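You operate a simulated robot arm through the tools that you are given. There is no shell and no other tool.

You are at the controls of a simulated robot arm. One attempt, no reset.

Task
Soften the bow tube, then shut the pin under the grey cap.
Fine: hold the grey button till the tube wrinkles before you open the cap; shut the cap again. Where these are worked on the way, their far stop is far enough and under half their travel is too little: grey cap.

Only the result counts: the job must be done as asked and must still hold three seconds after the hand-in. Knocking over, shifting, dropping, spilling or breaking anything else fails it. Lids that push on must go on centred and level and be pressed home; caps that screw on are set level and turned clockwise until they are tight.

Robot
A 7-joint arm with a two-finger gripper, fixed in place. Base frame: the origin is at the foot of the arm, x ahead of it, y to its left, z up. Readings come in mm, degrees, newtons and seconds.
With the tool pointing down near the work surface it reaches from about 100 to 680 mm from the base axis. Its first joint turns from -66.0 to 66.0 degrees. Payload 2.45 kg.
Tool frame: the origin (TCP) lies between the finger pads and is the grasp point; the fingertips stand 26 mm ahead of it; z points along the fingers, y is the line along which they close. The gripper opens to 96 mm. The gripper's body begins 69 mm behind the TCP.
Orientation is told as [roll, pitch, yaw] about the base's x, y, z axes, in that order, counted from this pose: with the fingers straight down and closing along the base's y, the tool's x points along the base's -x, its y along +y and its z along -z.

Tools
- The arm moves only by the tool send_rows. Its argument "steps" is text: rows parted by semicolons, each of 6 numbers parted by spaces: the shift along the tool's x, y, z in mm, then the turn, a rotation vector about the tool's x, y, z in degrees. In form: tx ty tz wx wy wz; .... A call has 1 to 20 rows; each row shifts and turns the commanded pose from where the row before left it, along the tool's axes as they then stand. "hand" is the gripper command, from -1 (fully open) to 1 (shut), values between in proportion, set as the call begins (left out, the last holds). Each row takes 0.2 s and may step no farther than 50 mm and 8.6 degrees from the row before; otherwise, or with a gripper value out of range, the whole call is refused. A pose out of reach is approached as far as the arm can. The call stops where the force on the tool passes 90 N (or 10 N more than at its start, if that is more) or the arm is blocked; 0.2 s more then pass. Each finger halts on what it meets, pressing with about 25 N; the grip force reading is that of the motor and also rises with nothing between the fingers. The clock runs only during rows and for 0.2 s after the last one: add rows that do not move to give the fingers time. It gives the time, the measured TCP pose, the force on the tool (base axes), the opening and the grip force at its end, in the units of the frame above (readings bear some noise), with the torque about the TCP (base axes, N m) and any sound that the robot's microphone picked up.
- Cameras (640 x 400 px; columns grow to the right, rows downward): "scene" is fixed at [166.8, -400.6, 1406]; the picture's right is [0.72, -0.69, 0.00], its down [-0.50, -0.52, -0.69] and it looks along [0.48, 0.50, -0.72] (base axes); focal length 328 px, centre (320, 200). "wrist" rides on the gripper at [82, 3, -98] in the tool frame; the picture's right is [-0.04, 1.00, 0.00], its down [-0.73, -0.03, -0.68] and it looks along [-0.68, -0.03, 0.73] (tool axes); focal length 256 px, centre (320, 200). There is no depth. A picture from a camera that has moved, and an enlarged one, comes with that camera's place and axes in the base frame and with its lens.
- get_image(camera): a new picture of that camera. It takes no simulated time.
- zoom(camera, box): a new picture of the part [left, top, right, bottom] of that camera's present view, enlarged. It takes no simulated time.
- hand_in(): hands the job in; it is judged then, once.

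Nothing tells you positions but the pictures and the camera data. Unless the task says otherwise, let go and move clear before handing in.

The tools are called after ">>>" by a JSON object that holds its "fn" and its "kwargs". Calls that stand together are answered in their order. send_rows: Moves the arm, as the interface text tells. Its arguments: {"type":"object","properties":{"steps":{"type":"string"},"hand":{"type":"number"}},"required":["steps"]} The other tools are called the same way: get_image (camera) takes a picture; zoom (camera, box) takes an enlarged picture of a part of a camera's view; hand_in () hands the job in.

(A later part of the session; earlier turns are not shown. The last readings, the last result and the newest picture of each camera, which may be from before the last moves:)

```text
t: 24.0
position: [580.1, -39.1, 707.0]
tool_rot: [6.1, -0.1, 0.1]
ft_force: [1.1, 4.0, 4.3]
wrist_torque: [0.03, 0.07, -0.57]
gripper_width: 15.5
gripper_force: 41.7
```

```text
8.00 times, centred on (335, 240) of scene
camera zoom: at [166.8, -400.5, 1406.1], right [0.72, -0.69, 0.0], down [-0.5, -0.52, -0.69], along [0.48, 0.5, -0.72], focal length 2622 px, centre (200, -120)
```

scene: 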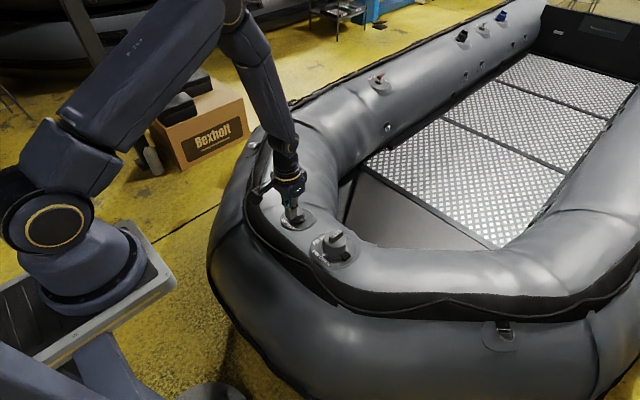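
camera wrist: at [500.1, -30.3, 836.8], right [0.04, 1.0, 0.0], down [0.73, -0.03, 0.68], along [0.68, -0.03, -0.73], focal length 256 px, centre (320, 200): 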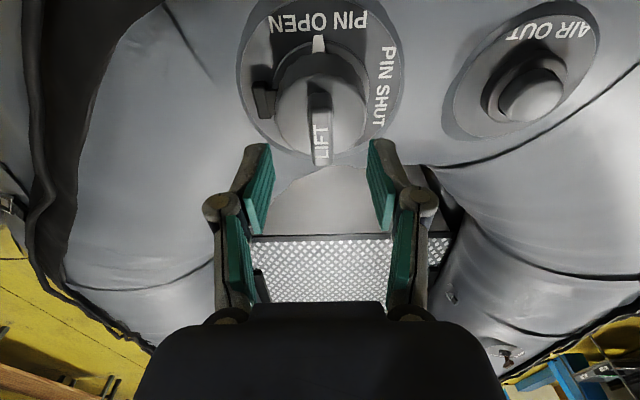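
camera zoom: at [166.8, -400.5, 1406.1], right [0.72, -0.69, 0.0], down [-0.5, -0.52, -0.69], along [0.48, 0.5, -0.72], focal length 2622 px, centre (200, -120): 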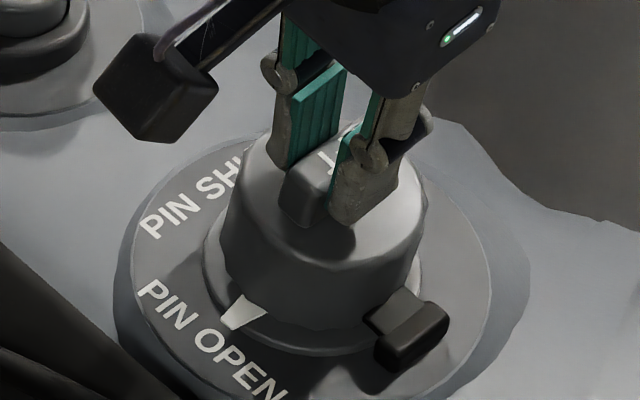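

The cap is swinging up with little force while the pointer stays put. I'll continue the arc.

>>> {"fn": "send_rows", "kwargs": {"steps": "0 -4.67 -3.05 -4 0 0; 0 -4.67 -3.05 -4 0 0; 0 -4.67 -3.05 -4 0 0; 0 -4.67 -3.05 -4 0 0; 0 0 0 0 0 0", "hand": 1}}

>>> {"fn": "zoom", "kwargs": {"camera": "wrist", "box": [220, 40, 420, 200]}}

>>> {"fn": "zoom", "kwargs": {"camera": "scene", "box": [295, 205, 365, 265]}}

```text
t: 25.2
position: [582.2, -62.5, 714.4]
tool_rot: [21.9, -0.1, -0.1]
ft_force: [17.8, -3.5, -19.3]
wrist_torque: [-0.19, -0.11, -1.11]
gripper_width: 16.4
gripper_force: 42.1
```

```text
2.50 times, centred on (320, 120) of wrist
camera zoom: at [500.5, -96.9, 806.4], right [0.04, 0.93, 0.37], down [0.73, -0.28, 0.62], along [0.68, 0.25, -0.69], focal length 640 px, centre (320, 400)
```

zoom: 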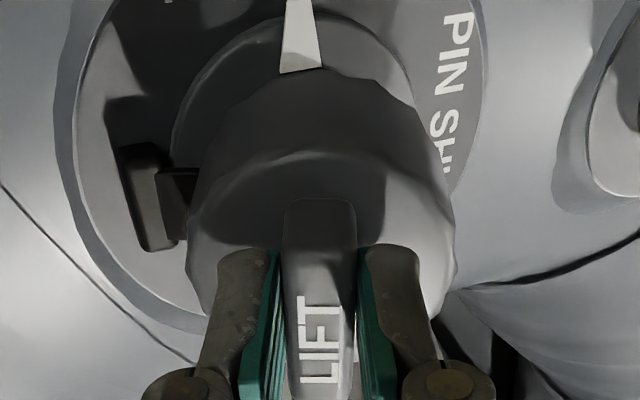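

```text
6.67 times, centred on (330, 235) of scene
camera zoom: at [167.5, -400.8, 1405.9], right [0.72, -0.69, 0.0], down [-0.5, -0.52, -0.69], along [0.48, 0.5, -0.72], focal length 2185 px, centre (253, -33)
```

zoom: 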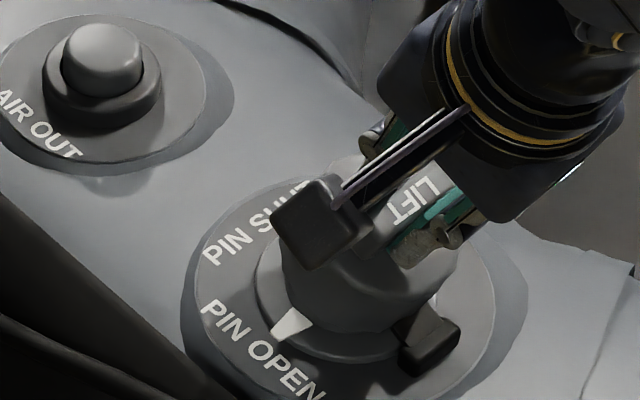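

The forces (fx 18, fz -19 N, torque about z -1.1) suggest the hinge axis dips slightly toward +x and sits a bit closer. I'll make a small correction before continuing.

>>> {"fn": "send_rows", "kwargs": {"steps": "-0.75 -0.19 0.46 0 -0.47 1.16; -0.75 -0.19 0.46 0 -0.47 1.16; 0 0 0 0 0 0", "hand": 1}}

```text
t: 26.0
position: [582.1, -59.9, 714.0]
tool_rot: [22.1, 0.3, -2.3]
ft_force: [-1.0, -6.8, 1.9]
wrist_torque: [-0.41, 0.42, 0.81]
gripper_width: 15.8
gripper_force: 41.7
```

Forces dropped nearly to zero, with the yaw slightly over-corrected. I'll continue the arc with a gentler axis tilt.

>>> {"fn": "send_rows", "kwargs": {"steps": "0 0 0 0 0.3 -0.8; -0.2 -4.65 -2.87 -3.99 0 0.28; -0.2 -4.65 -2.87 -3.99 0 0.28; -0.2 -4.65 -2.87 -3.99 0 0.28; 0 0 0 0 0 0", "hand": 1}}

```text
t: 27.2
position: [582.0, -76.5, 715.3]
tool_rot: [34.0, 0.4, -2.5]
ft_force: [-7.9, -2.2, 0.5]
wrist_torque: [-0.23, 0.72, -0.78]
gripper_width: 15.9
gripper_force: 41.9
```

Forces remain small at 34°. I'll continue to about 54° and then look.

>>> {"fn": "send_rows", "kwargs": {"steps": "-0.1 -4.65 -2.87 -3.99 0 0.35; -0.1 -4.65 -2.87 -3.99 0 0.35; -0.1 -4.65 -2.87 -3.99 0 0.35; 0 0 0 0 0 0", "hand": 1}}

>>> {"fn": "get_image", "kwargs": {"camera": "wrist"}}

>>> {"fn": "zoom", "kwargs": {"camera": "scene", "box": [260, 170, 420, 280]}}

```text
t: 28.2
position: [581.3, -94.8, 713.2]
tool_rot: [45.9, 1.0, -3.3]
ft_force: [-3.7, -5.4, -1.9]
wrist_torque: [-0.54, 0.59, -0.8]
gripper_width: 16.0
gripper_force: 41.8
```

```text
taken
camera wrist: at [498.4, -159.3, 785.9], right [0.09, 0.69, 0.72], down [0.71, -0.55, 0.44], along [0.7, 0.47, -0.54], focal length 256 px, centre (320, 200)
```

wrist: 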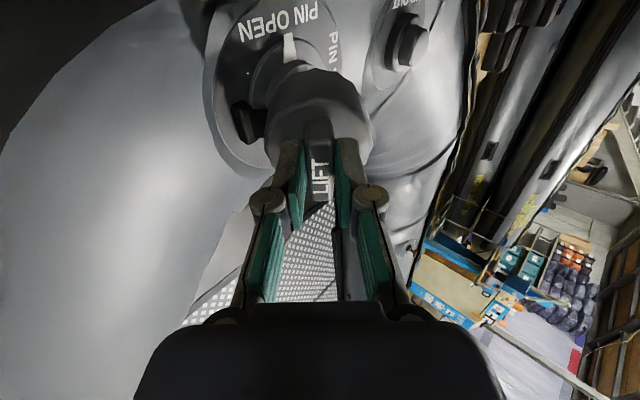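

```text
3.64 times, centred on (340, 225) of scene
camera zoom: at [166.8, -400.7, 1406.0], right [0.72, -0.69, 0.0], down [-0.5, -0.52, -0.69], along [0.48, 0.5, -0.72], focal length 1192 px, centre (247, 109)
```

zoom: 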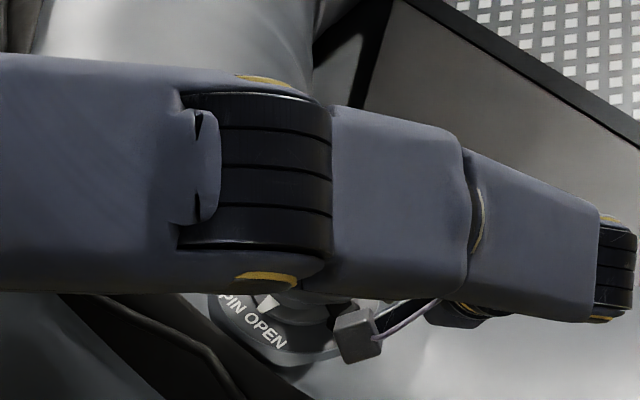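

The cap follows the gripper. I'll look more closely at what's underneath.

>>> {"fn": "zoom", "kwargs": {"camera": "wrist", "box": [190, 0, 430, 180]}}

>>> {"fn": "get_image", "kwargs": {"camera": "scene"}}

```text
2.22 times, centred on (310, 90) of wrist
camera zoom: at [498.4, -159.3, 785.9], right [0.09, 0.69, 0.72], down [0.71, -0.55, 0.44], along [0.7, 0.47, -0.54], focal length 569 px, centre (342, 444)
```

zoom: 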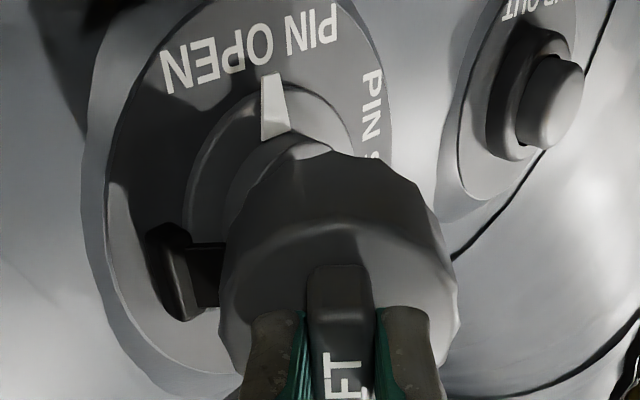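

```text
taken
```

scene: 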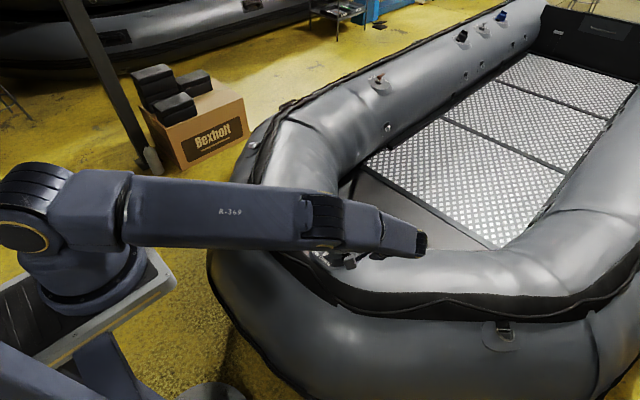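

The cap is open at 46° and a collar with the pointer shows beneath it. I'll keep opening.

>>> {"fn": "send_rows", "kwargs": {"steps": "0 -4.65 -2.87 -3.99 0 0.4; 0 -4.65 -2.87 -3.99 0 0.4; 0 -4.65 -2.87 -3.99 0 0.4; 0 0 0 0 0 0", "hand": 1}}

>>> {"fn": "send_rows", "kwargs": {"steps": "0 -4.65 -2.87 -3.99 0 0.4; 0 -4.65 -2.87 -3.99 0 0.4; 0 -4.65 -2.87 -3.99 0 0.4; 0 0 0 0 0 0", "hand": 1}}

>>> {"fn": "get_image", "kwargs": {"camera": "wrist"}}

>>> {"fn": "zoom", "kwargs": {"camera": "wrist", "box": [190, 0, 430, 180]}}

>>> {"fn": "get_image", "kwargs": {"camera": "scene"}}

```text
t: 29.2
position: [578.6, -108.7, 709.8]
tool_rot: [57.5, 1.5, -4.6]
ft_force: [40.3, -0.1, -18.6]
wrist_torque: [-0.57, 0.38, -1.26]
gripper_width: 16.1
gripper_force: 41.5
out of reach, approached as far as the arm can: row 3
```

```text
t: 30.2
position: [527.2, -147.7, 753.1]
tool_rot: [69.8, 3.1, -4.4]
ft_force: [-0.6, 0.2, 0.8]
wrist_torque: [-0.01, 0.01, 0.01]
gripper_width: 0.0
gripper_force: 28.2
out of reach, approached as far as the arm can: row 1, 2, 3
```

```text
taken
camera wrist: at [441.4, -234.8, 794.0], right [0.12, 0.34, 0.93], down [0.69, -0.7, 0.17], along [0.71, 0.63, -0.31], focal length 256 px, centre (320, 200)
```

wrist: 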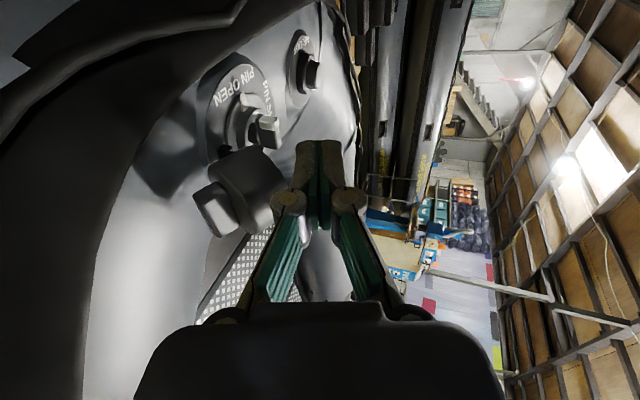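

```text
2.22 times, centred on (310, 90) of wrist
camera zoom: at [441.4, -234.8, 794.0], right [0.12, 0.34, 0.93], down [0.69, -0.7, 0.17], along [0.71, 0.63, -0.31], focal length 569 px, centre (342, 444)
```

zoom: 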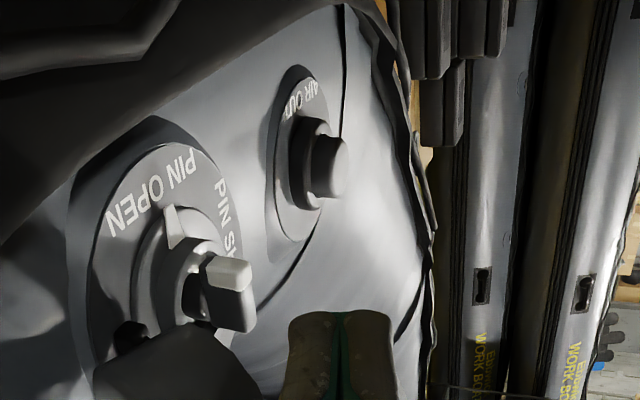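

```text
taken
```

scene: 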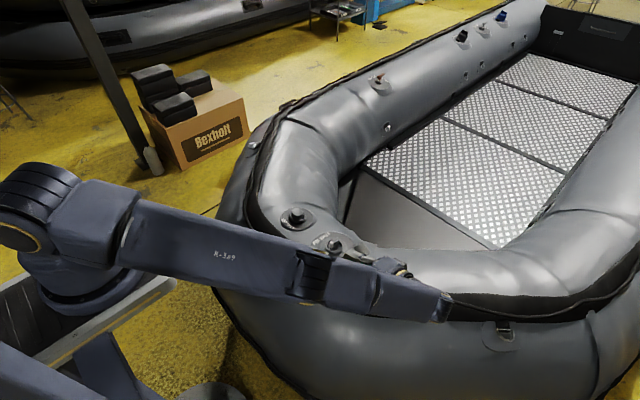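

The arm reached its limit near 58° and slipped off the bar, but the cap seems to be staying open, with a knob (the pin) and pointer visible under it. I'll back off upward and toward the base, then check.

>>> {"fn": "send_rows", "kwargs": {"steps": "20 28 -10 0 0 0; 20 28 -10 0 0 0; 0 0 0 0 0 0", "hand": 1}}

>>> {"fn": "get_image", "kwargs": {"camera": "wrist"}}

>>> {"fn": "get_image", "kwargs": {"camera": "scene"}}

```text
t: 31.0
position: [490.0, -145.8, 816.2]
tool_rot: [69.9, 2.9, -4.5]
ft_force: [-0.3, 0.0, -0.5]
wrist_torque: [0.02, -0.02, 0.02]
gripper_width: 0.0
gripper_force: 28.8
```

```text
taken
camera wrist: at [404.9, -231.8, 857.7], right [0.12, 0.34, 0.93], down [0.69, -0.7, 0.17], along [0.71, 0.63, -0.31], focal length 256 px, centre (320, 200)
```

wrist: 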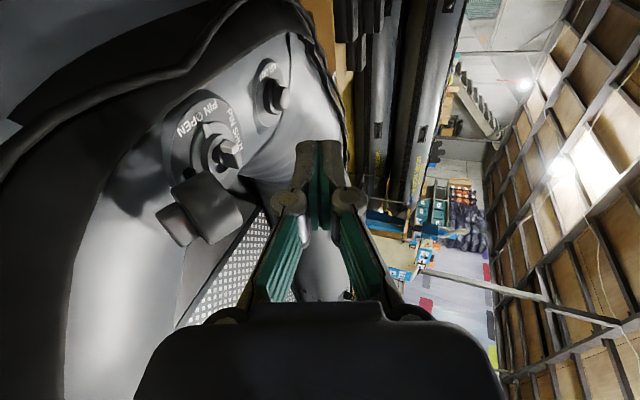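

```text
taken
```

scene: 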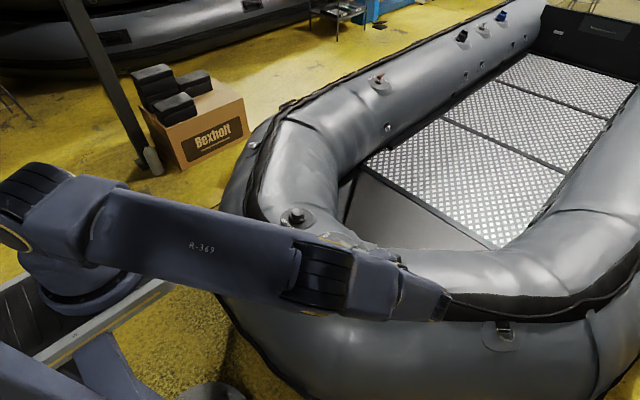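

The cap stays open by itself. I'll bring the tool back to vertical here, in clear space.

>>> {"fn": "send_rows", "kwargs": {"steps": "0 0 -10 7.8 0 0; 0 0 0 7.8 0 0; 0 0 0 7.8 0 0; 0 0 0 7.8 0 0; 0 0 0 7.8 0 0; 0 0 0 7.8 0 0; 0 0 0 7.8 0 0; 0 0 0 7.8 0 0; 0 0 0 7.4 0 0; 0 0 0 0 0 0; 0 0 0 0 0 0", "hand": 1}}

```text
t: 33.4
position: [490.0, -154.8, 818.1]
tool_rot: [-0.1, 3.0, -4.5]
ft_force: [0.1, 1.0, 0.1]
wrist_torque: [-0.03, 0.02, 0.01]
gripper_width: 0.0
gripper_force: 28.1
```

>>> {"fn": "send_rows", "kwargs": {"steps": "0 0 0 0 -3 -4.5; 0 40 0 0 0 0; 0 45 15 0 0 0; 0 45 15 0 0 0; 0 0 0 0 0 0; 0 0 0 0 0 0", "hand": -1}}

>>> {"fn": "get_image", "kwargs": {"camera": "wrist"}}

>>> {"fn": "zoom", "kwargs": {"camera": "wrist", "box": [200, 70, 400, 230]}}

>>> {"fn": "zoom", "kwargs": {"camera": "scene", "box": [300, 210, 380, 280]}}

```text
t: 34.8
position: [492.8, -25.3, 786.3]
tool_rot: [0.1, 0.1, 0.0]
ft_force: [-0.1, -0.2, 0.9]
wrist_torque: [0.01, 0.0, 0.01]
gripper_width: 95.8
gripper_force: 0.1
```

```text
taken
camera wrist: at [410.6, -24.3, 885.1], right [0.04, 1.0, 0.0], down [0.73, -0.03, 0.68], along [0.68, -0.02, -0.73], focal length 256 px, centre (320, 200)
```

wrist: 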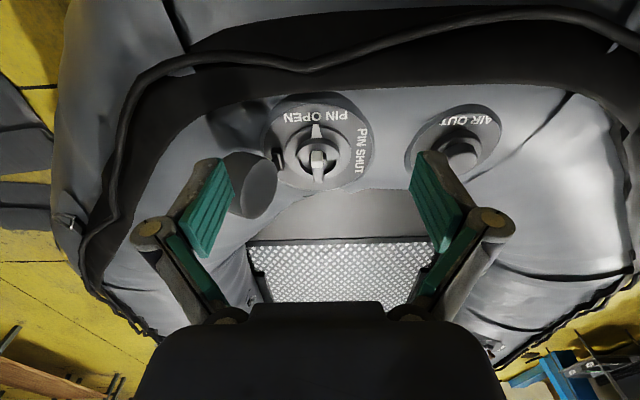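

```text
2.50 times, centred on (300, 150) of wrist
camera zoom: at [410.6, -24.3, 885.1], right [0.04, 1.0, 0.0], down [0.73, -0.03, 0.68], along [0.68, -0.02, -0.73], focal length 640 px, centre (370, 325)
```

zoom: 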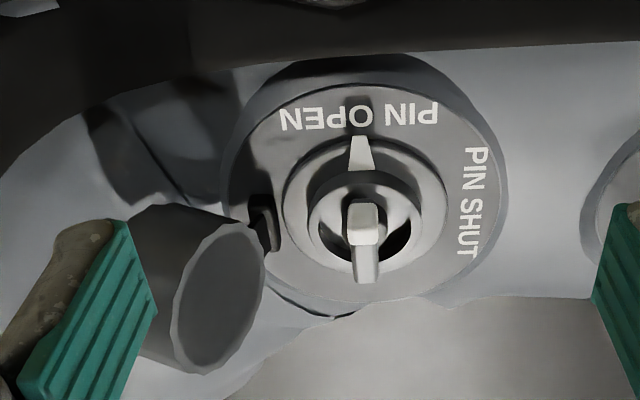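

```text
5.71 times, centred on (340, 245) of scene
camera zoom: at [166.9, -400.6, 1406.0], right [0.72, -0.69, 0.0], down [-0.5, -0.52, -0.69], along [0.48, 0.5, -0.72], focal length 1873 px, centre (206, -57)
```

zoom: 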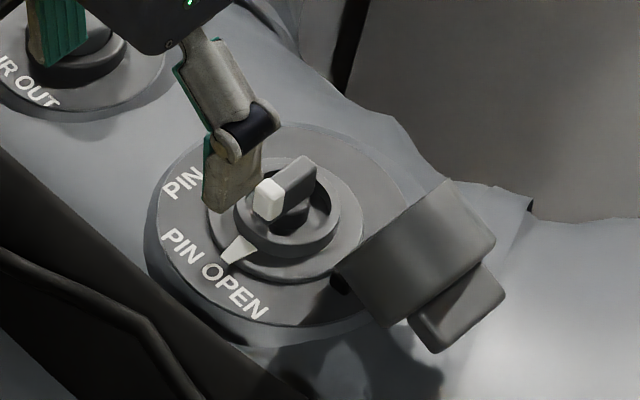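

The cap is now fully open toward -y. Under it is a thumb-bar with a white tip pointing at PIN OPEN, and PIN SHUT lies toward +y, which is a quarter turn clockwise seen from above. I'll move closer for a better fix.

>>> {"fn": "send_rows", "kwargs": {"steps": "-10 -2 20 0 0 0; -10 -2 15 0 0 0; -5 0 0 0 0 0; 0 0 0 0 0 0; 0 0 0 0 0 0", "hand": 0.1}}

>>> {"fn": "get_image", "kwargs": {"camera": "wrist"}}

>>> {"fn": "zoom", "kwargs": {"camera": "wrist", "box": [240, 60, 400, 180]}}

>>> {"fn": "zoom", "kwargs": {"camera": "scene", "box": [310, 215, 370, 270]}}

```text
t: 36.0
position: [515.3, -29.3, 752.0]
tool_rot: [0.2, 0.0, 0.0]
ft_force: [-0.1, 0.2, -0.9]
wrist_torque: [0.03, 0.0, 0.02]
gripper_width: 43.3
gripper_force: 0.0
```

```text
taken
camera wrist: at [435.0, -27.8, 851.2], right [0.04, 1.0, 0.0], down [0.73, -0.03, 0.68], along [0.68, -0.02, -0.73], focal length 256 px, centre (320, 200)
```

wrist: 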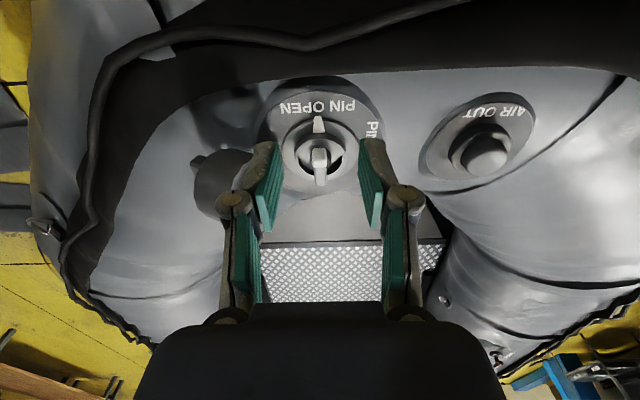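

```text
3.33 times, centred on (320, 120) of wrist
camera zoom: at [435.0, -27.8, 851.2], right [0.04, 1.0, 0.0], down [0.73, -0.03, 0.68], along [0.68, -0.02, -0.73], focal length 853 px, centre (320, 467)
```

zoom: 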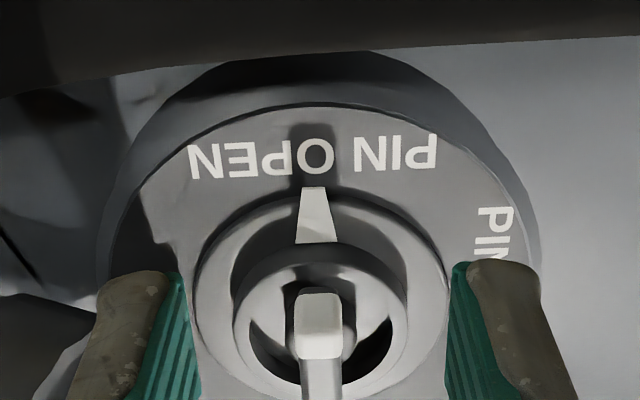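

```text
7.27 times, centred on (340, 242) of scene
camera zoom: at [166.8, -400.6, 1406.0], right [0.72, -0.69, 0.0], down [-0.5, -0.52, -0.69], along [0.48, 0.5, -0.72], focal length 2384 px, centre (174, -109)
```

zoom: 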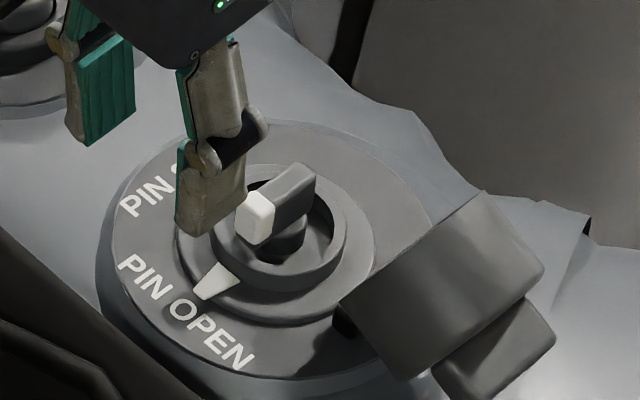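

The thumb-bar's top is near z = 666, it is about 13 mm wide and 37 mm long, and its centre is near (578, -31). I'll tilt the tool about 4.5° to match the fitting's lean and move above the bar.

>>> {"fn": "send_rows", "kwargs": {"steps": "0 0 0 0 4.5 0; -34 -0.3 0 0 0 0; -33.9 -0.3 12 0 0 0; 0 0 20 0 0 0; 0 0 15 0 0 0; 0 0 0 0 0 0; 0 0 0 0 0 0", "hand": 0.1}}

>>> {"fn": "get_image", "kwargs": {"camera": "wrist"}}

>>> {"fn": "zoom", "kwargs": {"camera": "wrist", "box": [240, 60, 400, 180]}}

>>> {"fn": "zoom", "kwargs": {"camera": "scene", "box": [310, 215, 370, 270]}}

```text
t: 37.6
position: [580.5, -29.2, 699.7]
tool_rot: [0.3, 4.6, 0.1]
ft_force: [0.6, 0.2, -0.9]
wrist_torque: [0.01, 0.02, 0.01]
gripper_width: 43.0
gripper_force: 0.1
```

```text
taken
camera wrist: at [507.3, -28.1, 804.8], right [0.04, 1.0, 0.0], down [0.79, -0.03, 0.62], along [0.62, -0.02, -0.79], focal length 256 px, centre (320, 200)
```

wrist: 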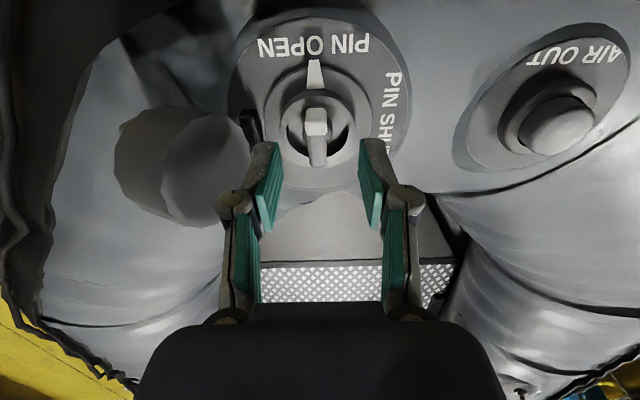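

```text
3.33 times, centred on (320, 120) of wrist
camera zoom: at [507.3, -28.1, 804.8], right [0.04, 1.0, 0.0], down [0.79, -0.03, 0.62], along [0.62, -0.02, -0.79], focal length 853 px, centre (320, 467)
```

zoom: 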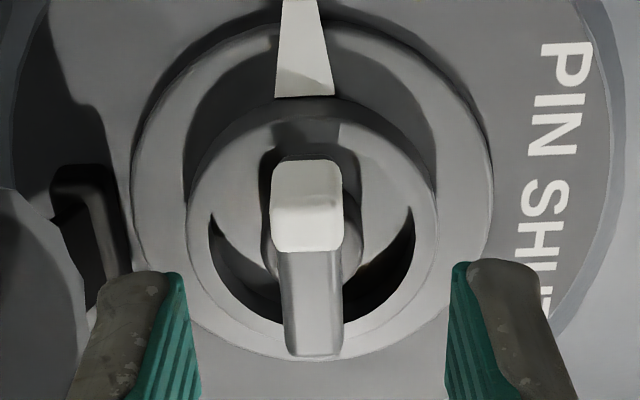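

```text
7.27 times, centred on (340, 242) of scene
camera zoom: at [166.8, -400.6, 1406.0], right [0.72, -0.69, 0.0], down [-0.5, -0.52, -0.69], along [0.48, 0.5, -0.72], focal length 2384 px, centre (174, -109)
```

zoom: 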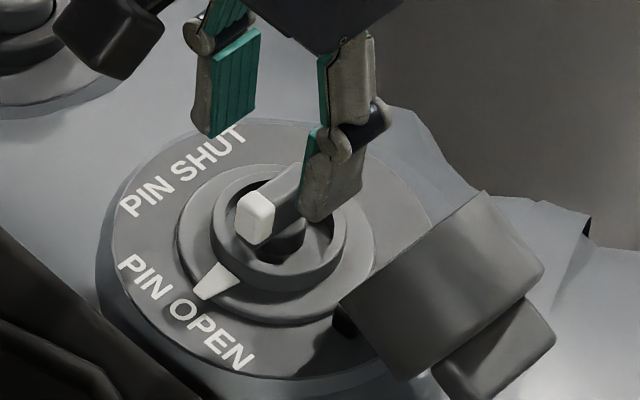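

The bar is aligned between the fingers with its centre near (576, -31.7). I'll lower about 22 mm to put the tips beside the bar, then close.

>>> {"fn": "send_rows", "kwargs": {"steps": "1.5 -0.5 8 0 0 0; 0 0 7 0 0 0; 0 0 4 0 0 0; 0 0 2 0 0 0; 0 0 0 0 0 0", "hand": 0.1}}

>>> {"fn": "zoom", "kwargs": {"camera": "wrist", "box": [240, 60, 400, 180]}}

>>> {"fn": "zoom", "kwargs": {"camera": "scene", "box": [310, 215, 370, 270]}}

```text
t: 38.8
position: [577.3, -29.4, 679.1]
tool_rot: [0.2, 4.5, 0.1]
ft_force: [-0.4, 0.5, -0.9]
wrist_torque: [0.02, 0.0, 0.01]
gripper_width: 43.3
gripper_force: 0.0
```

```text
3.33 times, centred on (320, 120) of wrist
camera zoom: at [504.1, -28.1, 784.2], right [0.04, 1.0, 0.0], down [0.78, -0.03, 0.62], along [0.62, -0.02, -0.79], focal length 853 px, centre (320, 467)
```

zoom: 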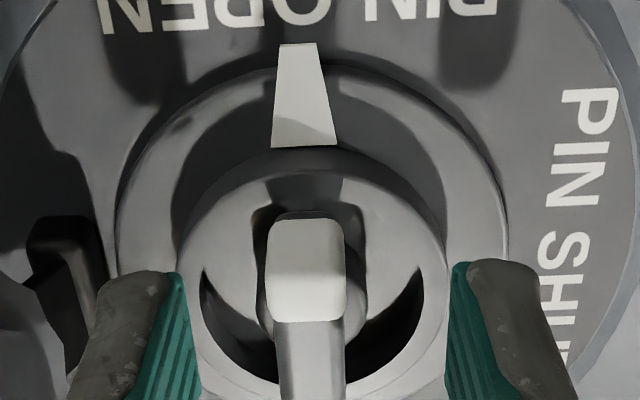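

```text
7.27 times, centred on (340, 242) of scene
camera zoom: at [166.8, -400.6, 1406.0], right [0.72, -0.69, 0.0], down [-0.5, -0.52, -0.69], along [0.48, 0.5, -0.72], focal length 2384 px, centre (174, -109)
```

zoom: 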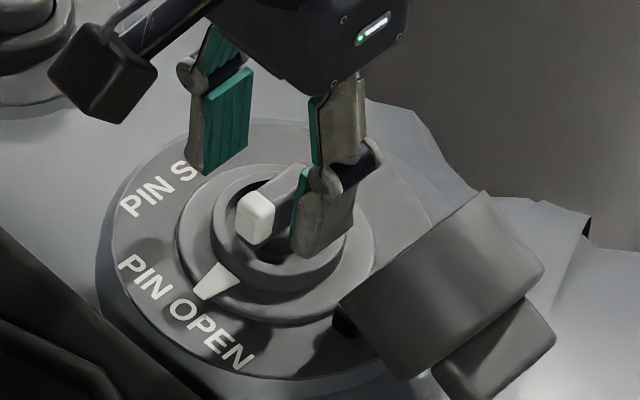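

The tips are beside the bar. I'll nudge 1.3 mm toward -y to centre and close the fingers.

>>> {"fn": "send_rows", "kwargs": {"steps": "0 -1.3 0 0 0 0; 0 0 0 0 0 0; 0 0 0 0 0 0; 0 0 0 0 0 0; 0 0 0 0 0 0", "hand": 1}}

>>> {"fn": "zoom", "kwargs": {"camera": "wrist", "box": [240, 60, 400, 180]}}

>>> {"fn": "zoom", "kwargs": {"camera": "scene", "box": [310, 215, 370, 270]}}

```text
t: 40.0
position: [577.8, -30.4, 679.9]
tool_rot: [0.1, 4.6, 0.1]
ft_force: [-0.2, -2.4, -0.9]
wrist_torque: [-0.03, -0.01, -0.02]
gripper_width: 11.9
gripper_force: 38.7
```

```text
3.33 times, centred on (320, 120) of wrist
camera zoom: at [504.1, -29.9, 784.4], right [0.04, 1.0, 0.0], down [0.79, -0.03, 0.62], along [0.62, -0.03, -0.79], focal length 853 px, centre (320, 467)
```

zoom: 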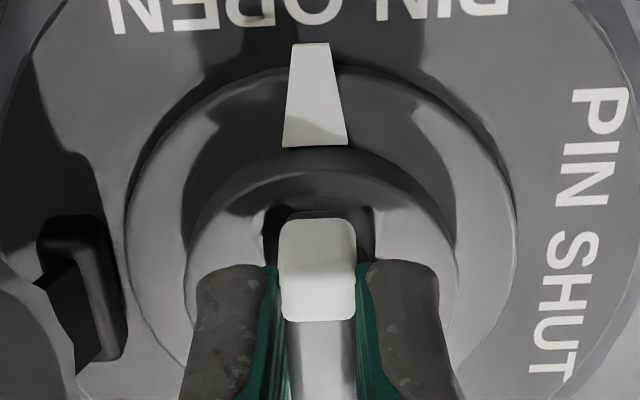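

```text
7.27 times, centred on (340, 242) of scene
camera zoom: at [166.9, -400.7, 1406.0], right [0.72, -0.69, 0.0], down [-0.5, -0.52, -0.69], along [0.48, 0.5, -0.72], focal length 2384 px, centre (174, -109)
```

zoom: 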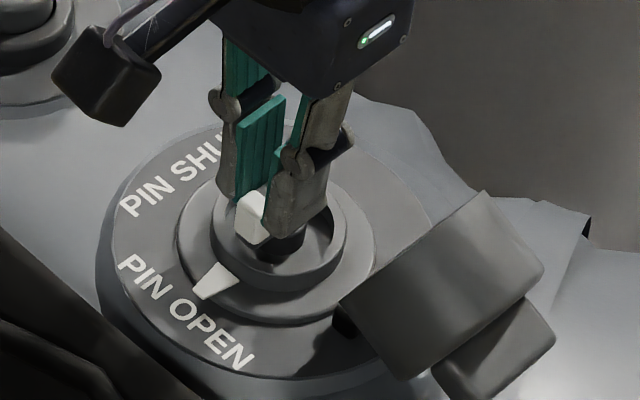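

The thumb-bar is firmly held at 12 mm. I'll begin turning clockwise seen from above, which is +wz in the tool frame, and watch the torque.

>>> {"fn": "send_rows", "kwargs": {"steps": "0 0 0 0 0 5; 0 0 0 0 0 5; 0 0 0 0 0 0", "hand": 1}}

>>> {"fn": "zoom", "kwargs": {"camera": "wrist", "box": [240, 60, 400, 180]}}

>>> {"fn": "zoom", "kwargs": {"camera": "scene", "box": [310, 215, 370, 270]}}

```text
t: 40.8
position: [577.5, -29.9, 679.2]
tool_rot: [-0.6, 4.6, -10.0]
ft_force: [0.9, 3.4, -6.6]
wrist_torque: [-0.09, -0.81, 0.02]
gripper_width: 11.7
gripper_force: 38.8
```

```text
3.33 times, centred on (320, 120) of wrist
camera zoom: at [505.9, -14.4, 784.2], right [0.21, 0.98, -0.01], down [0.77, -0.16, 0.62], along [0.6, -0.14, -0.78], focal length 853 px, centre (320, 467)
```

zoom: 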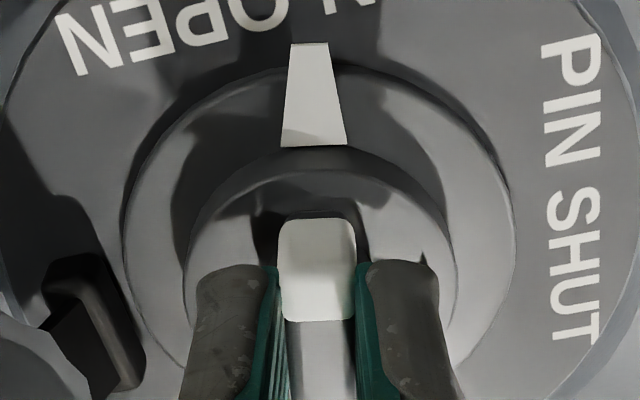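

```text
7.27 times, centred on (340, 242) of scene
camera zoom: at [167.0, -400.5, 1406.0], right [0.72, -0.69, 0.0], down [-0.5, -0.52, -0.69], along [0.48, 0.5, -0.72], focal length 2384 px, centre (174, -109)
```

zoom: 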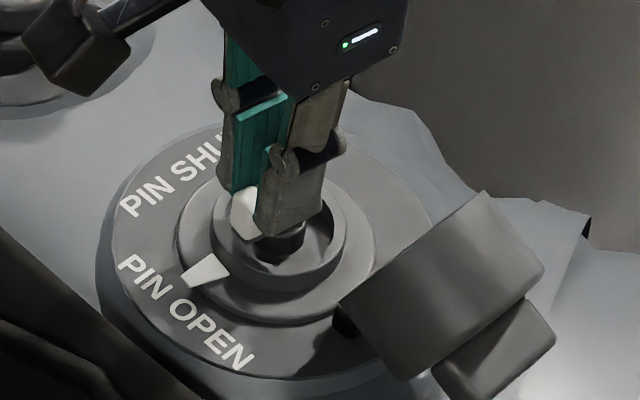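

The bar turns and the pointer turns with it at low torque. I'll continue.

>>> {"fn": "send_rows", "kwargs": {"steps": "0 0 0 0 0 6; 0 0 0 0 0 6; 0 0 0 0 0 6; 0 0 0 0 0 6; 0 0 0 0 0 0", "hand": 1}}

>>> {"fn": "zoom", "kwargs": {"camera": "scene", "box": [310, 215, 370, 270]}}

```text
t: 42.0
position: [576.5, -26.3, 679.7]
tool_rot: [-2.1, 3.9, -34.1]
ft_force: [15.8, 25.3, -13.5]
wrist_torque: [0.1, -0.96, 0.28]
gripper_width: 12.0
gripper_force: 38.5
```

```text
7.27 times, centred on (340, 242) of scene
camera zoom: at [167.4, -400.2, 1406.1], right [0.72, -0.69, 0.0], down [-0.5, -0.52, -0.69], along [0.48, 0.5, -0.72], focal length 2384 px, centre (174, -109)
```

zoom: 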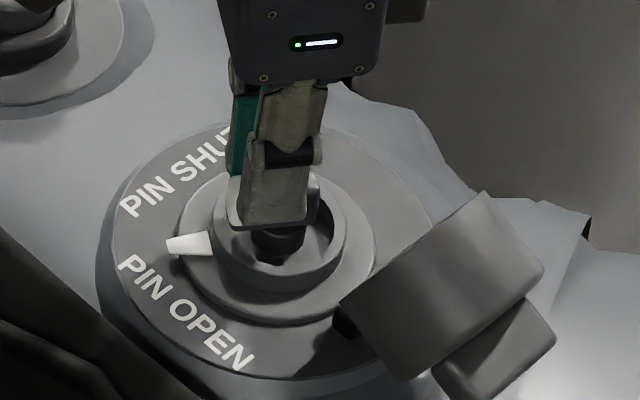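

Lateral force built up to about 25 N in +y because the turn centre is a few mm off. I'll shift the tool to relieve it before going on.

>>> {"fn": "send_rows", "kwargs": {"steps": "0.3 1.3 0 0 0 0; 0.27 1.3 0 0 0 0; 0 0 0 0 0 0", "hand": 1}}

```text
t: 42.8
position: [578.9, -27.0, 679.0]
tool_rot: [-2.2, 3.9, -34.1]
ft_force: [17.6, 17.9, -15.3]
wrist_torque: [0.61, -0.11, 0.16]
gripper_width: 11.9
gripper_force: 38.8
```

Mostly the force along the closing direction remains. I'll shift a little more that way and slightly down.

>>> {"fn": "send_rows", "kwargs": {"steps": "0 1.5 0.5 0 0 0; 0 1.5 0.5 0 0 0; 0 0 0 0 0 0", "hand": 1}}

>>> {"fn": "zoom", "kwargs": {"camera": "wrist", "box": [240, 60, 400, 180]}}

>>> {"fn": "zoom", "kwargs": {"camera": "scene", "box": [310, 215, 370, 270]}}

```text
t: 43.6
position: [578.5, -26.9, 679.8]
tool_rot: [-2.5, 4.0, -34.1]
ft_force: [-1.2, 9.7, 21.0]
wrist_torque: [0.52, 0.64, 0.03]
gripper_width: 11.8
gripper_force: 38.4
```

```text
3.33 times, centred on (320, 120) of wrist
camera zoom: at [521.8, 20.1, 783.4], right [0.59, 0.81, -0.05], down [0.65, -0.44, 0.63], along [0.48, -0.4, -0.78], focal length 853 px, centre (320, 467)
```

zoom: 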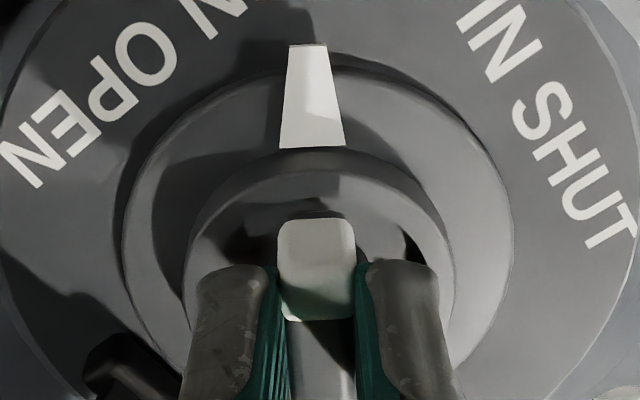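

```text
7.27 times, centred on (340, 242) of scene
camera zoom: at [166.4, -400.4, 1406.1], right [0.72, -0.69, 0.0], down [-0.5, -0.52, -0.69], along [0.48, 0.5, -0.72], focal length 2384 px, centre (174, -109)
```

zoom: 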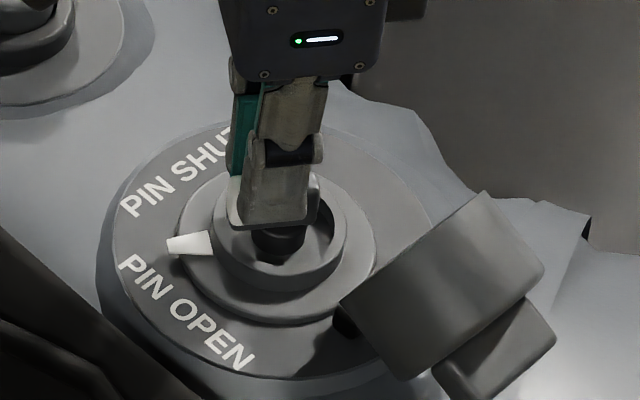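

Lateral force is now small, so the turn centre must be about 6 mm further along the bar. I'll raise slightly and continue turning with a matching sideways shift per step.

>>> {"fn": "send_rows", "kwargs": {"steps": "0 0.65 -0.6 0 0 6; 0 0.65 0 0 0 6; 0 0.65 0 0 0 6; 0 0 0 0 0 0", "hand": 1}}

>>> {"fn": "zoom", "kwargs": {"camera": "scene", "box": [310, 215, 370, 270]}}

```text
t: 44.6
position: [580.6, -24.8, 679.0]
tool_rot: [-3.5, 2.9, -52.1]
ft_force: [-7.3, 6.6, 21.9]
wrist_torque: [-0.46, -0.23, 0.02]
gripper_width: 11.9
gripper_force: 38.9
```

```text
7.27 times, centred on (340, 242) of scene
camera zoom: at [166.3, -400.5, 1406.1], right [0.72, -0.69, 0.0], down [-0.5, -0.52, -0.69], along [0.48, 0.5, -0.72], focal length 2384 px, centre (174, -109)
```

zoom: 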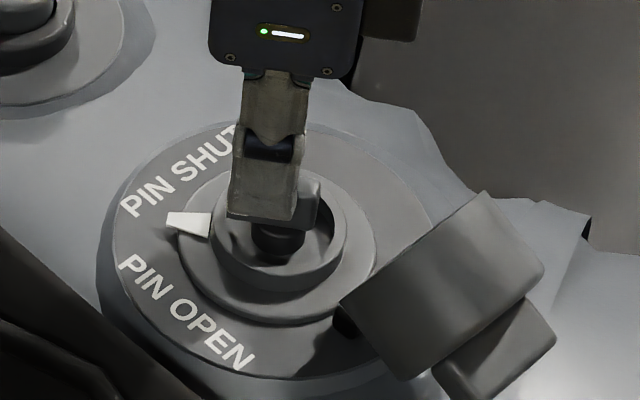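

The pointer is moving toward PIN SHUT with low force. I'll keep turning.

>>> {"fn": "send_rows", "kwargs": {"steps": "0 0.4 -0.5 0 0 6; 0 0.5 0 0 0 6; 0 0.5 0 0 0 6; 0 0 0 0 0 0", "hand": 1}}

>>> {"fn": "zoom", "kwargs": {"camera": "scene", "box": [310, 215, 370, 270]}}

>>> {"fn": "zoom", "kwargs": {"camera": "wrist", "box": [200, 30, 440, 180]}}

```text
t: 45.6
position: [581.3, -22.5, 679.4]
tool_rot: [-4.0, 1.6, -70.1]
ft_force: [13.1, 2.7, -15.6]
wrist_torque: [-0.88, -0.7, 0.18]
gripper_width: 11.9
gripper_force: 38.6
```

```text
7.27 times, centred on (340, 242) of scene
camera zoom: at [167.4, -400.6, 1406.0], right [0.72, -0.69, 0.0], down [-0.5, -0.52, -0.69], along [0.48, 0.5, -0.72], focal length 2384 px, centre (174, -109)
```

zoom: 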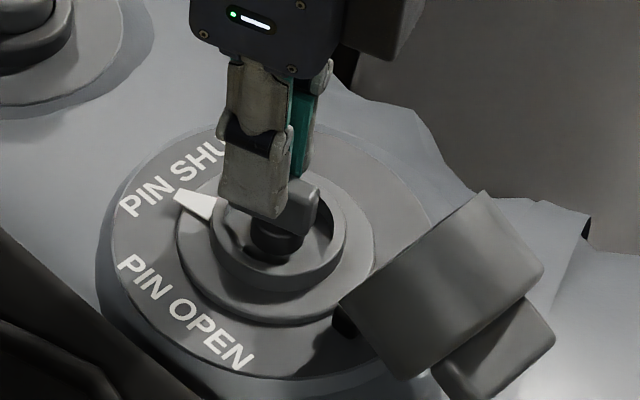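

```text
2.67 times, centred on (320, 105) of wrist
camera zoom: at [566.1, 52.9, 779.3], right [0.95, 0.3, -0.07], down [0.27, -0.7, 0.66], along [0.15, -0.65, -0.75], focal length 683 px, centre (320, 453)
```

zoom: 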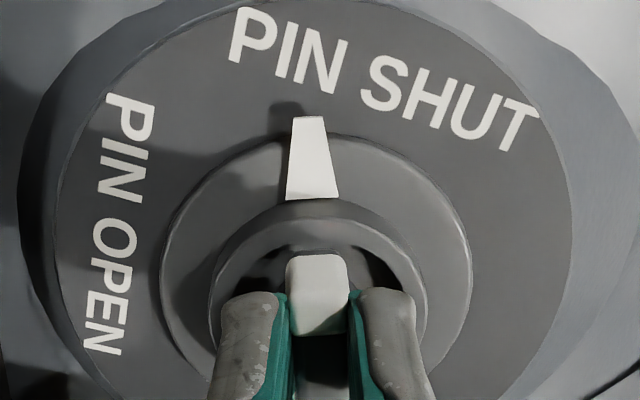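

The pointer is entering the PIN SHUT label, and about 20° more remains. I'll continue in smaller steps watching for the stop.

>>> {"fn": "send_rows", "kwargs": {"steps": "0 0.9 0.3 0 0 5; 0 0.5 0 0 0 5; 0 0.5 0 0 0 5; 0 0 0 0 0 0", "hand": 1}}

>>> {"fn": "zoom", "kwargs": {"camera": "wrist", "box": [200, 30, 440, 180]}}

>>> {"fn": "zoom", "kwargs": {"camera": "scene", "box": [310, 215, 370, 270]}}

```text
t: 46.6
position: [584.5, -21.7, 679.4]
tool_rot: [-4.2, 0.5, -85.0]
ft_force: [18.7, 0.4, -16.0]
wrist_torque: [-0.59, -0.5, 0.19]
gripper_width: 11.7
gripper_force: 38.9
```

```text
2.67 times, centred on (320, 105) of wrist
camera zoom: at [589.0, 57.2, 777.6], right [1.0, 0.05, -0.07], down [0.08, -0.73, 0.67], along [-0.02, -0.68, -0.74], focal length 683 px, centre (320, 453)
```

zoom: 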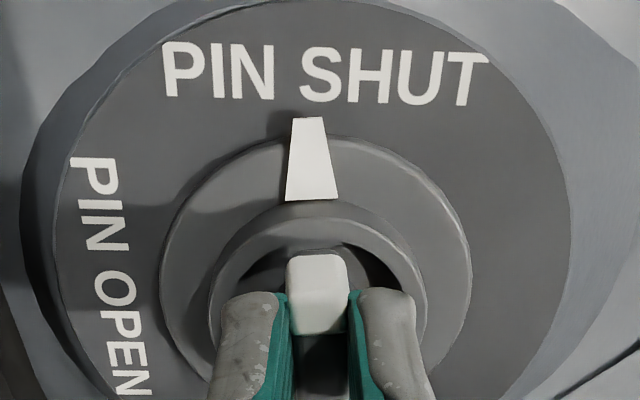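

```text
7.27 times, centred on (340, 242) of scene
camera zoom: at [167.5, -400.6, 1406.0], right [0.72, -0.69, 0.0], down [-0.5, -0.52, -0.69], along [0.48, 0.5, -0.72], focal length 2384 px, centre (174, -109)
```

zoom: 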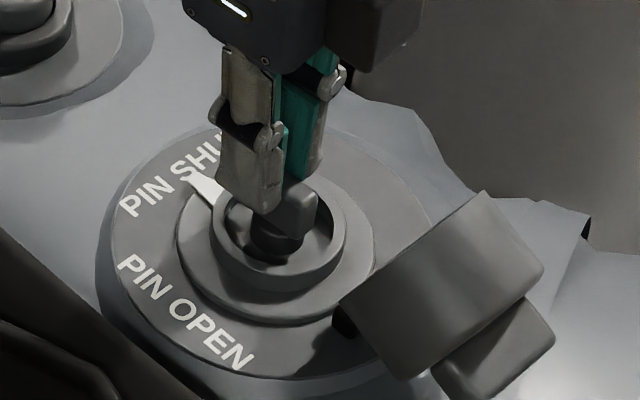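

The pointer is almost at the middle of PIN SHUT. I'll go about 6° further and check for the stop.

>>> {"fn": "send_rows", "kwargs": {"steps": "0 1.2 0.3 0 0 3; 0 0.3 0 0 0 3; 0 0 0 0 0 0", "hand": 1}}

>>> {"fn": "zoom", "kwargs": {"camera": "wrist", "box": [200, 30, 440, 180]}}

```text
t: 47.4
position: [585.8, -22.6, 678.8]
tool_rot: [-4.4, 0.0, -90.9]
ft_force: [18.3, 2.1, -14.3]
wrist_torque: [-0.33, -0.46, 1.02]
gripper_width: 12.4
gripper_force: 38.9
```

```text
2.67 times, centred on (320, 105) of wrist
camera zoom: at [598.3, 57.2, 777.0], right [1.0, -0.06, -0.08], down [0.01, -0.73, 0.68], along [-0.09, -0.68, -0.73], focal length 683 px, centre (320, 453)
```

zoom: 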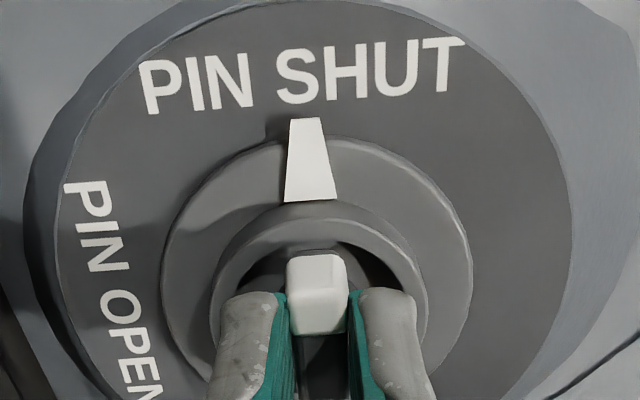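

The torque jumped to 1 N·m and the pointer is at the middle of PIN SHUT, so this looks like the stop. I'll give it 3° more to be sure.

>>> {"fn": "send_rows", "kwargs": {"steps": "0 0.5 0.2 0 0 3; 0 0 0 0 0 0; 0 0 0 0 0 0", "hand": 1}}

>>> {"fn": "zoom", "kwargs": {"camera": "wrist", "box": [200, 30, 440, 180]}}

>>> {"fn": "zoom", "kwargs": {"camera": "scene", "box": [310, 215, 370, 270]}}

```text
t: 48.2
position: [586.3, -22.2, 679.1]
tool_rot: [-4.4, 0.0, -94.0]
ft_force: [11.9, 3.1, 2.5]
wrist_torque: [-0.04, -0.24, 1.06]
gripper_width: 13.6
gripper_force: 39.9
```

```text
2.67 times, centred on (320, 105) of wrist
camera zoom: at [602.9, 56.9, 776.8], right [0.99, -0.11, -0.08], down [-0.03, -0.73, 0.68], along [-0.13, -0.67, -0.73], focal length 683 px, centre (320, 453)
```

zoom: 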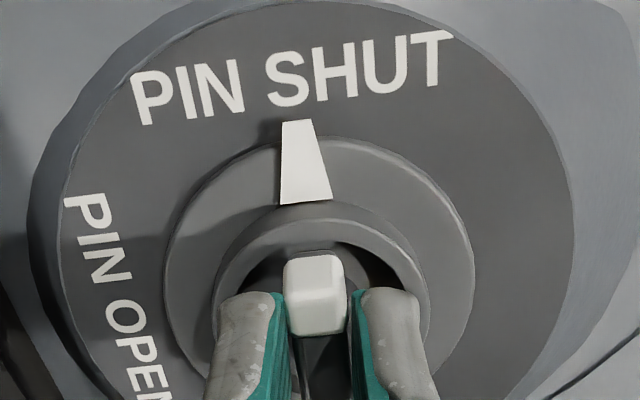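

```text
7.27 times, centred on (340, 242) of scene
camera zoom: at [167.0, -400.5, 1406.0], right [0.72, -0.69, 0.0], down [-0.5, -0.52, -0.69], along [0.48, 0.5, -0.72], focal length 2384 px, centre (174, -109)
```

zoom: 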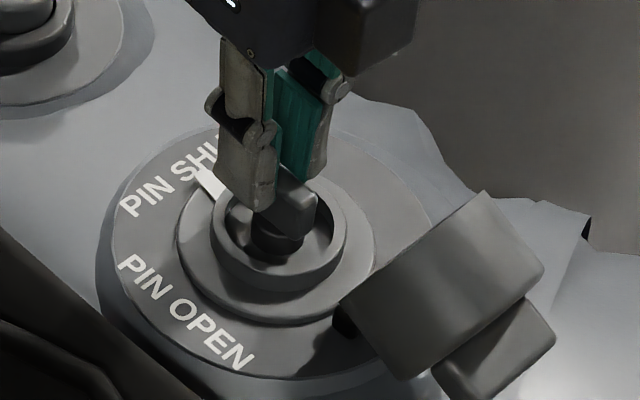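

The bar is at its stop because the hand now turns relative to it. I'll unload by turning back 3°, then open the fingers and lift away.

>>> {"fn": "send_rows", "kwargs": {"steps": "0 0 0 0 0 -3; 0 0 0 0 0 0", "hand": 1}}

>>> {"fn": "send_rows", "kwargs": {"steps": "0 0 0 0 0 0; 0 0 0 0 0 0; 0 0 0 0 0 0; 0 0 0 0 0 0", "hand": 0.1}}

>>> {"fn": "send_rows", "kwargs": {"steps": "0 0 -10 0 0 0; 0 0 -20 0 0 0; 0 0 -30 0 0 0; 0 0 -30 0 0 0; 0 0 -20 0 0 0; 0 0 0 0 0 0", "hand": 0.1}}

>>> {"fn": "get_image", "kwargs": {"camera": "wrist"}}

>>> {"fn": "zoom", "kwargs": {"camera": "scene", "box": [300, 205, 380, 280]}}

```text
t: 48.8
position: [584.4, -23.8, 678.8]
tool_rot: [-4.5, 0.0, -90.9]
ft_force: [13.4, 1.4, 4.4]
wrist_torque: [0.56, -0.24, 0.83]
gripper_width: 12.0
gripper_force: 38.8
```

```text
t: 49.8
position: [585.2, -22.4, 678.3]
tool_rot: [-4.6, 0.1, -90.9]
ft_force: [0.4, -0.2, -0.3]
wrist_torque: [-0.02, 0.01, -0.01]
gripper_width: 43.1
gripper_force: 0.1
```

```text
t: 51.2
position: [595.3, -23.4, 788.4]
tool_rot: [-4.6, 0.1, -91.0]
ft_force: [-0.3, 0.4, 0.2]
wrist_torque: [-0.01, 0.0, 0.02]
gripper_width: 43.3
gripper_force: 0.0
```

```text
taken
camera wrist: at [608.2, 56.9, 885.9], right [1.0, -0.06, -0.08], down [0.01, -0.73, 0.68], along [-0.1, -0.68, -0.73], focal length 256 px, centre (320, 200)
```

wrist: 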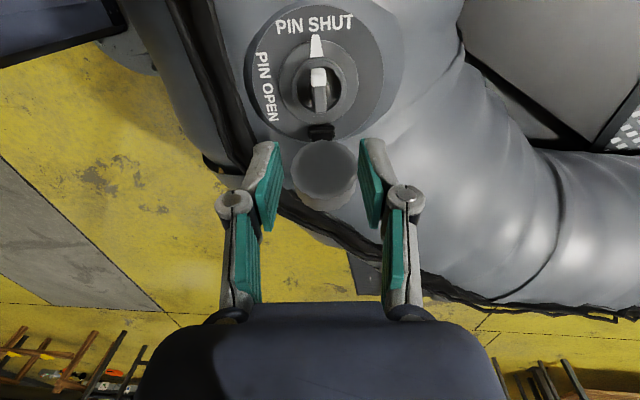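

```text
5.33 times, centred on (340, 242) of scene
camera zoom: at [166.8, -400.6, 1406.0], right [0.72, -0.69, 0.0], down [-0.5, -0.52, -0.69], along [0.48, 0.5, -0.72], focal length 1748 px, centre (213, -27)
```

zoom: 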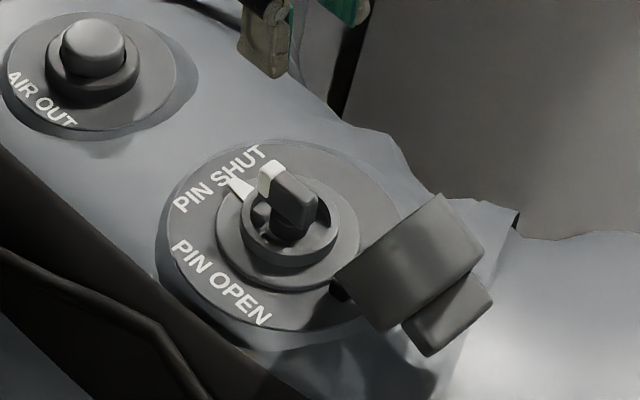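

The pin and pointer both sit at PIN SHUT and stay there, and the tube is still soft. Next I'll turn the hand back to its default heading and shut the fingers so I can push the cap closed.

>>> {"fn": "send_rows", "kwargs": {"steps": "0 0 0 0 0 -8.3; 0 0 0 0 0 -8.3; 0 0 0 0 0 -8.3; 0 0 0 0 0 -8.3; 0 0 0 0 0 -8.3; 0 0 0 0 0 -8.3; 0 0 0 0 0 -8.3; 0 0 0 0 0 -8.3; 0 0 0 0 0 -8.3; 0 0 0 0 0 -8.3; 0 0 0 0 0 -8; 0 0 0 0 -4.5 0; 0 0 0 0 0 0; 0 0 0 0 0 0", "hand": 1}}

>>> {"fn": "get_image", "kwargs": {"camera": "wrist"}}

>>> {"fn": "zoom", "kwargs": {"camera": "scene", "box": [300, 205, 380, 280]}}

```text
t: 54.2
position: [593.0, -23.5, 789.7]
tool_rot: [0.2, 0.0, 0.2]
ft_force: [0.5, -0.1, -0.3]
wrist_torque: [0.01, -0.02, 0.02]
gripper_width: 0.0
gripper_force: 24.6
```

```text
taken
camera wrist: at [512.7, -21.2, 887.3], right [0.04, 1.0, 0.0], down [0.73, -0.03, 0.68], along [0.68, -0.02, -0.73], focal length 256 px, centre (320, 200)
```

wrist: 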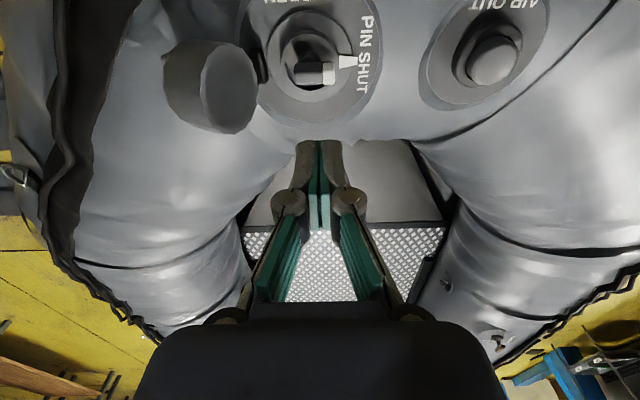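

```text
5.33 times, centred on (340, 242) of scene
camera zoom: at [166.8, -400.6, 1406.0], right [0.72, -0.69, 0.0], down [-0.5, -0.52, -0.69], along [0.48, 0.5, -0.72], focal length 1748 px, centre (213, -27)
```

zoom: 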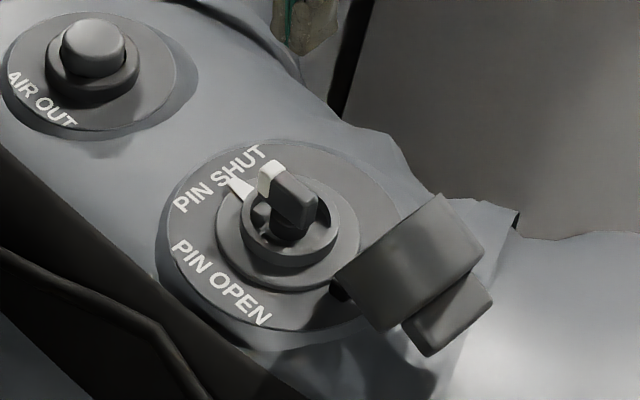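

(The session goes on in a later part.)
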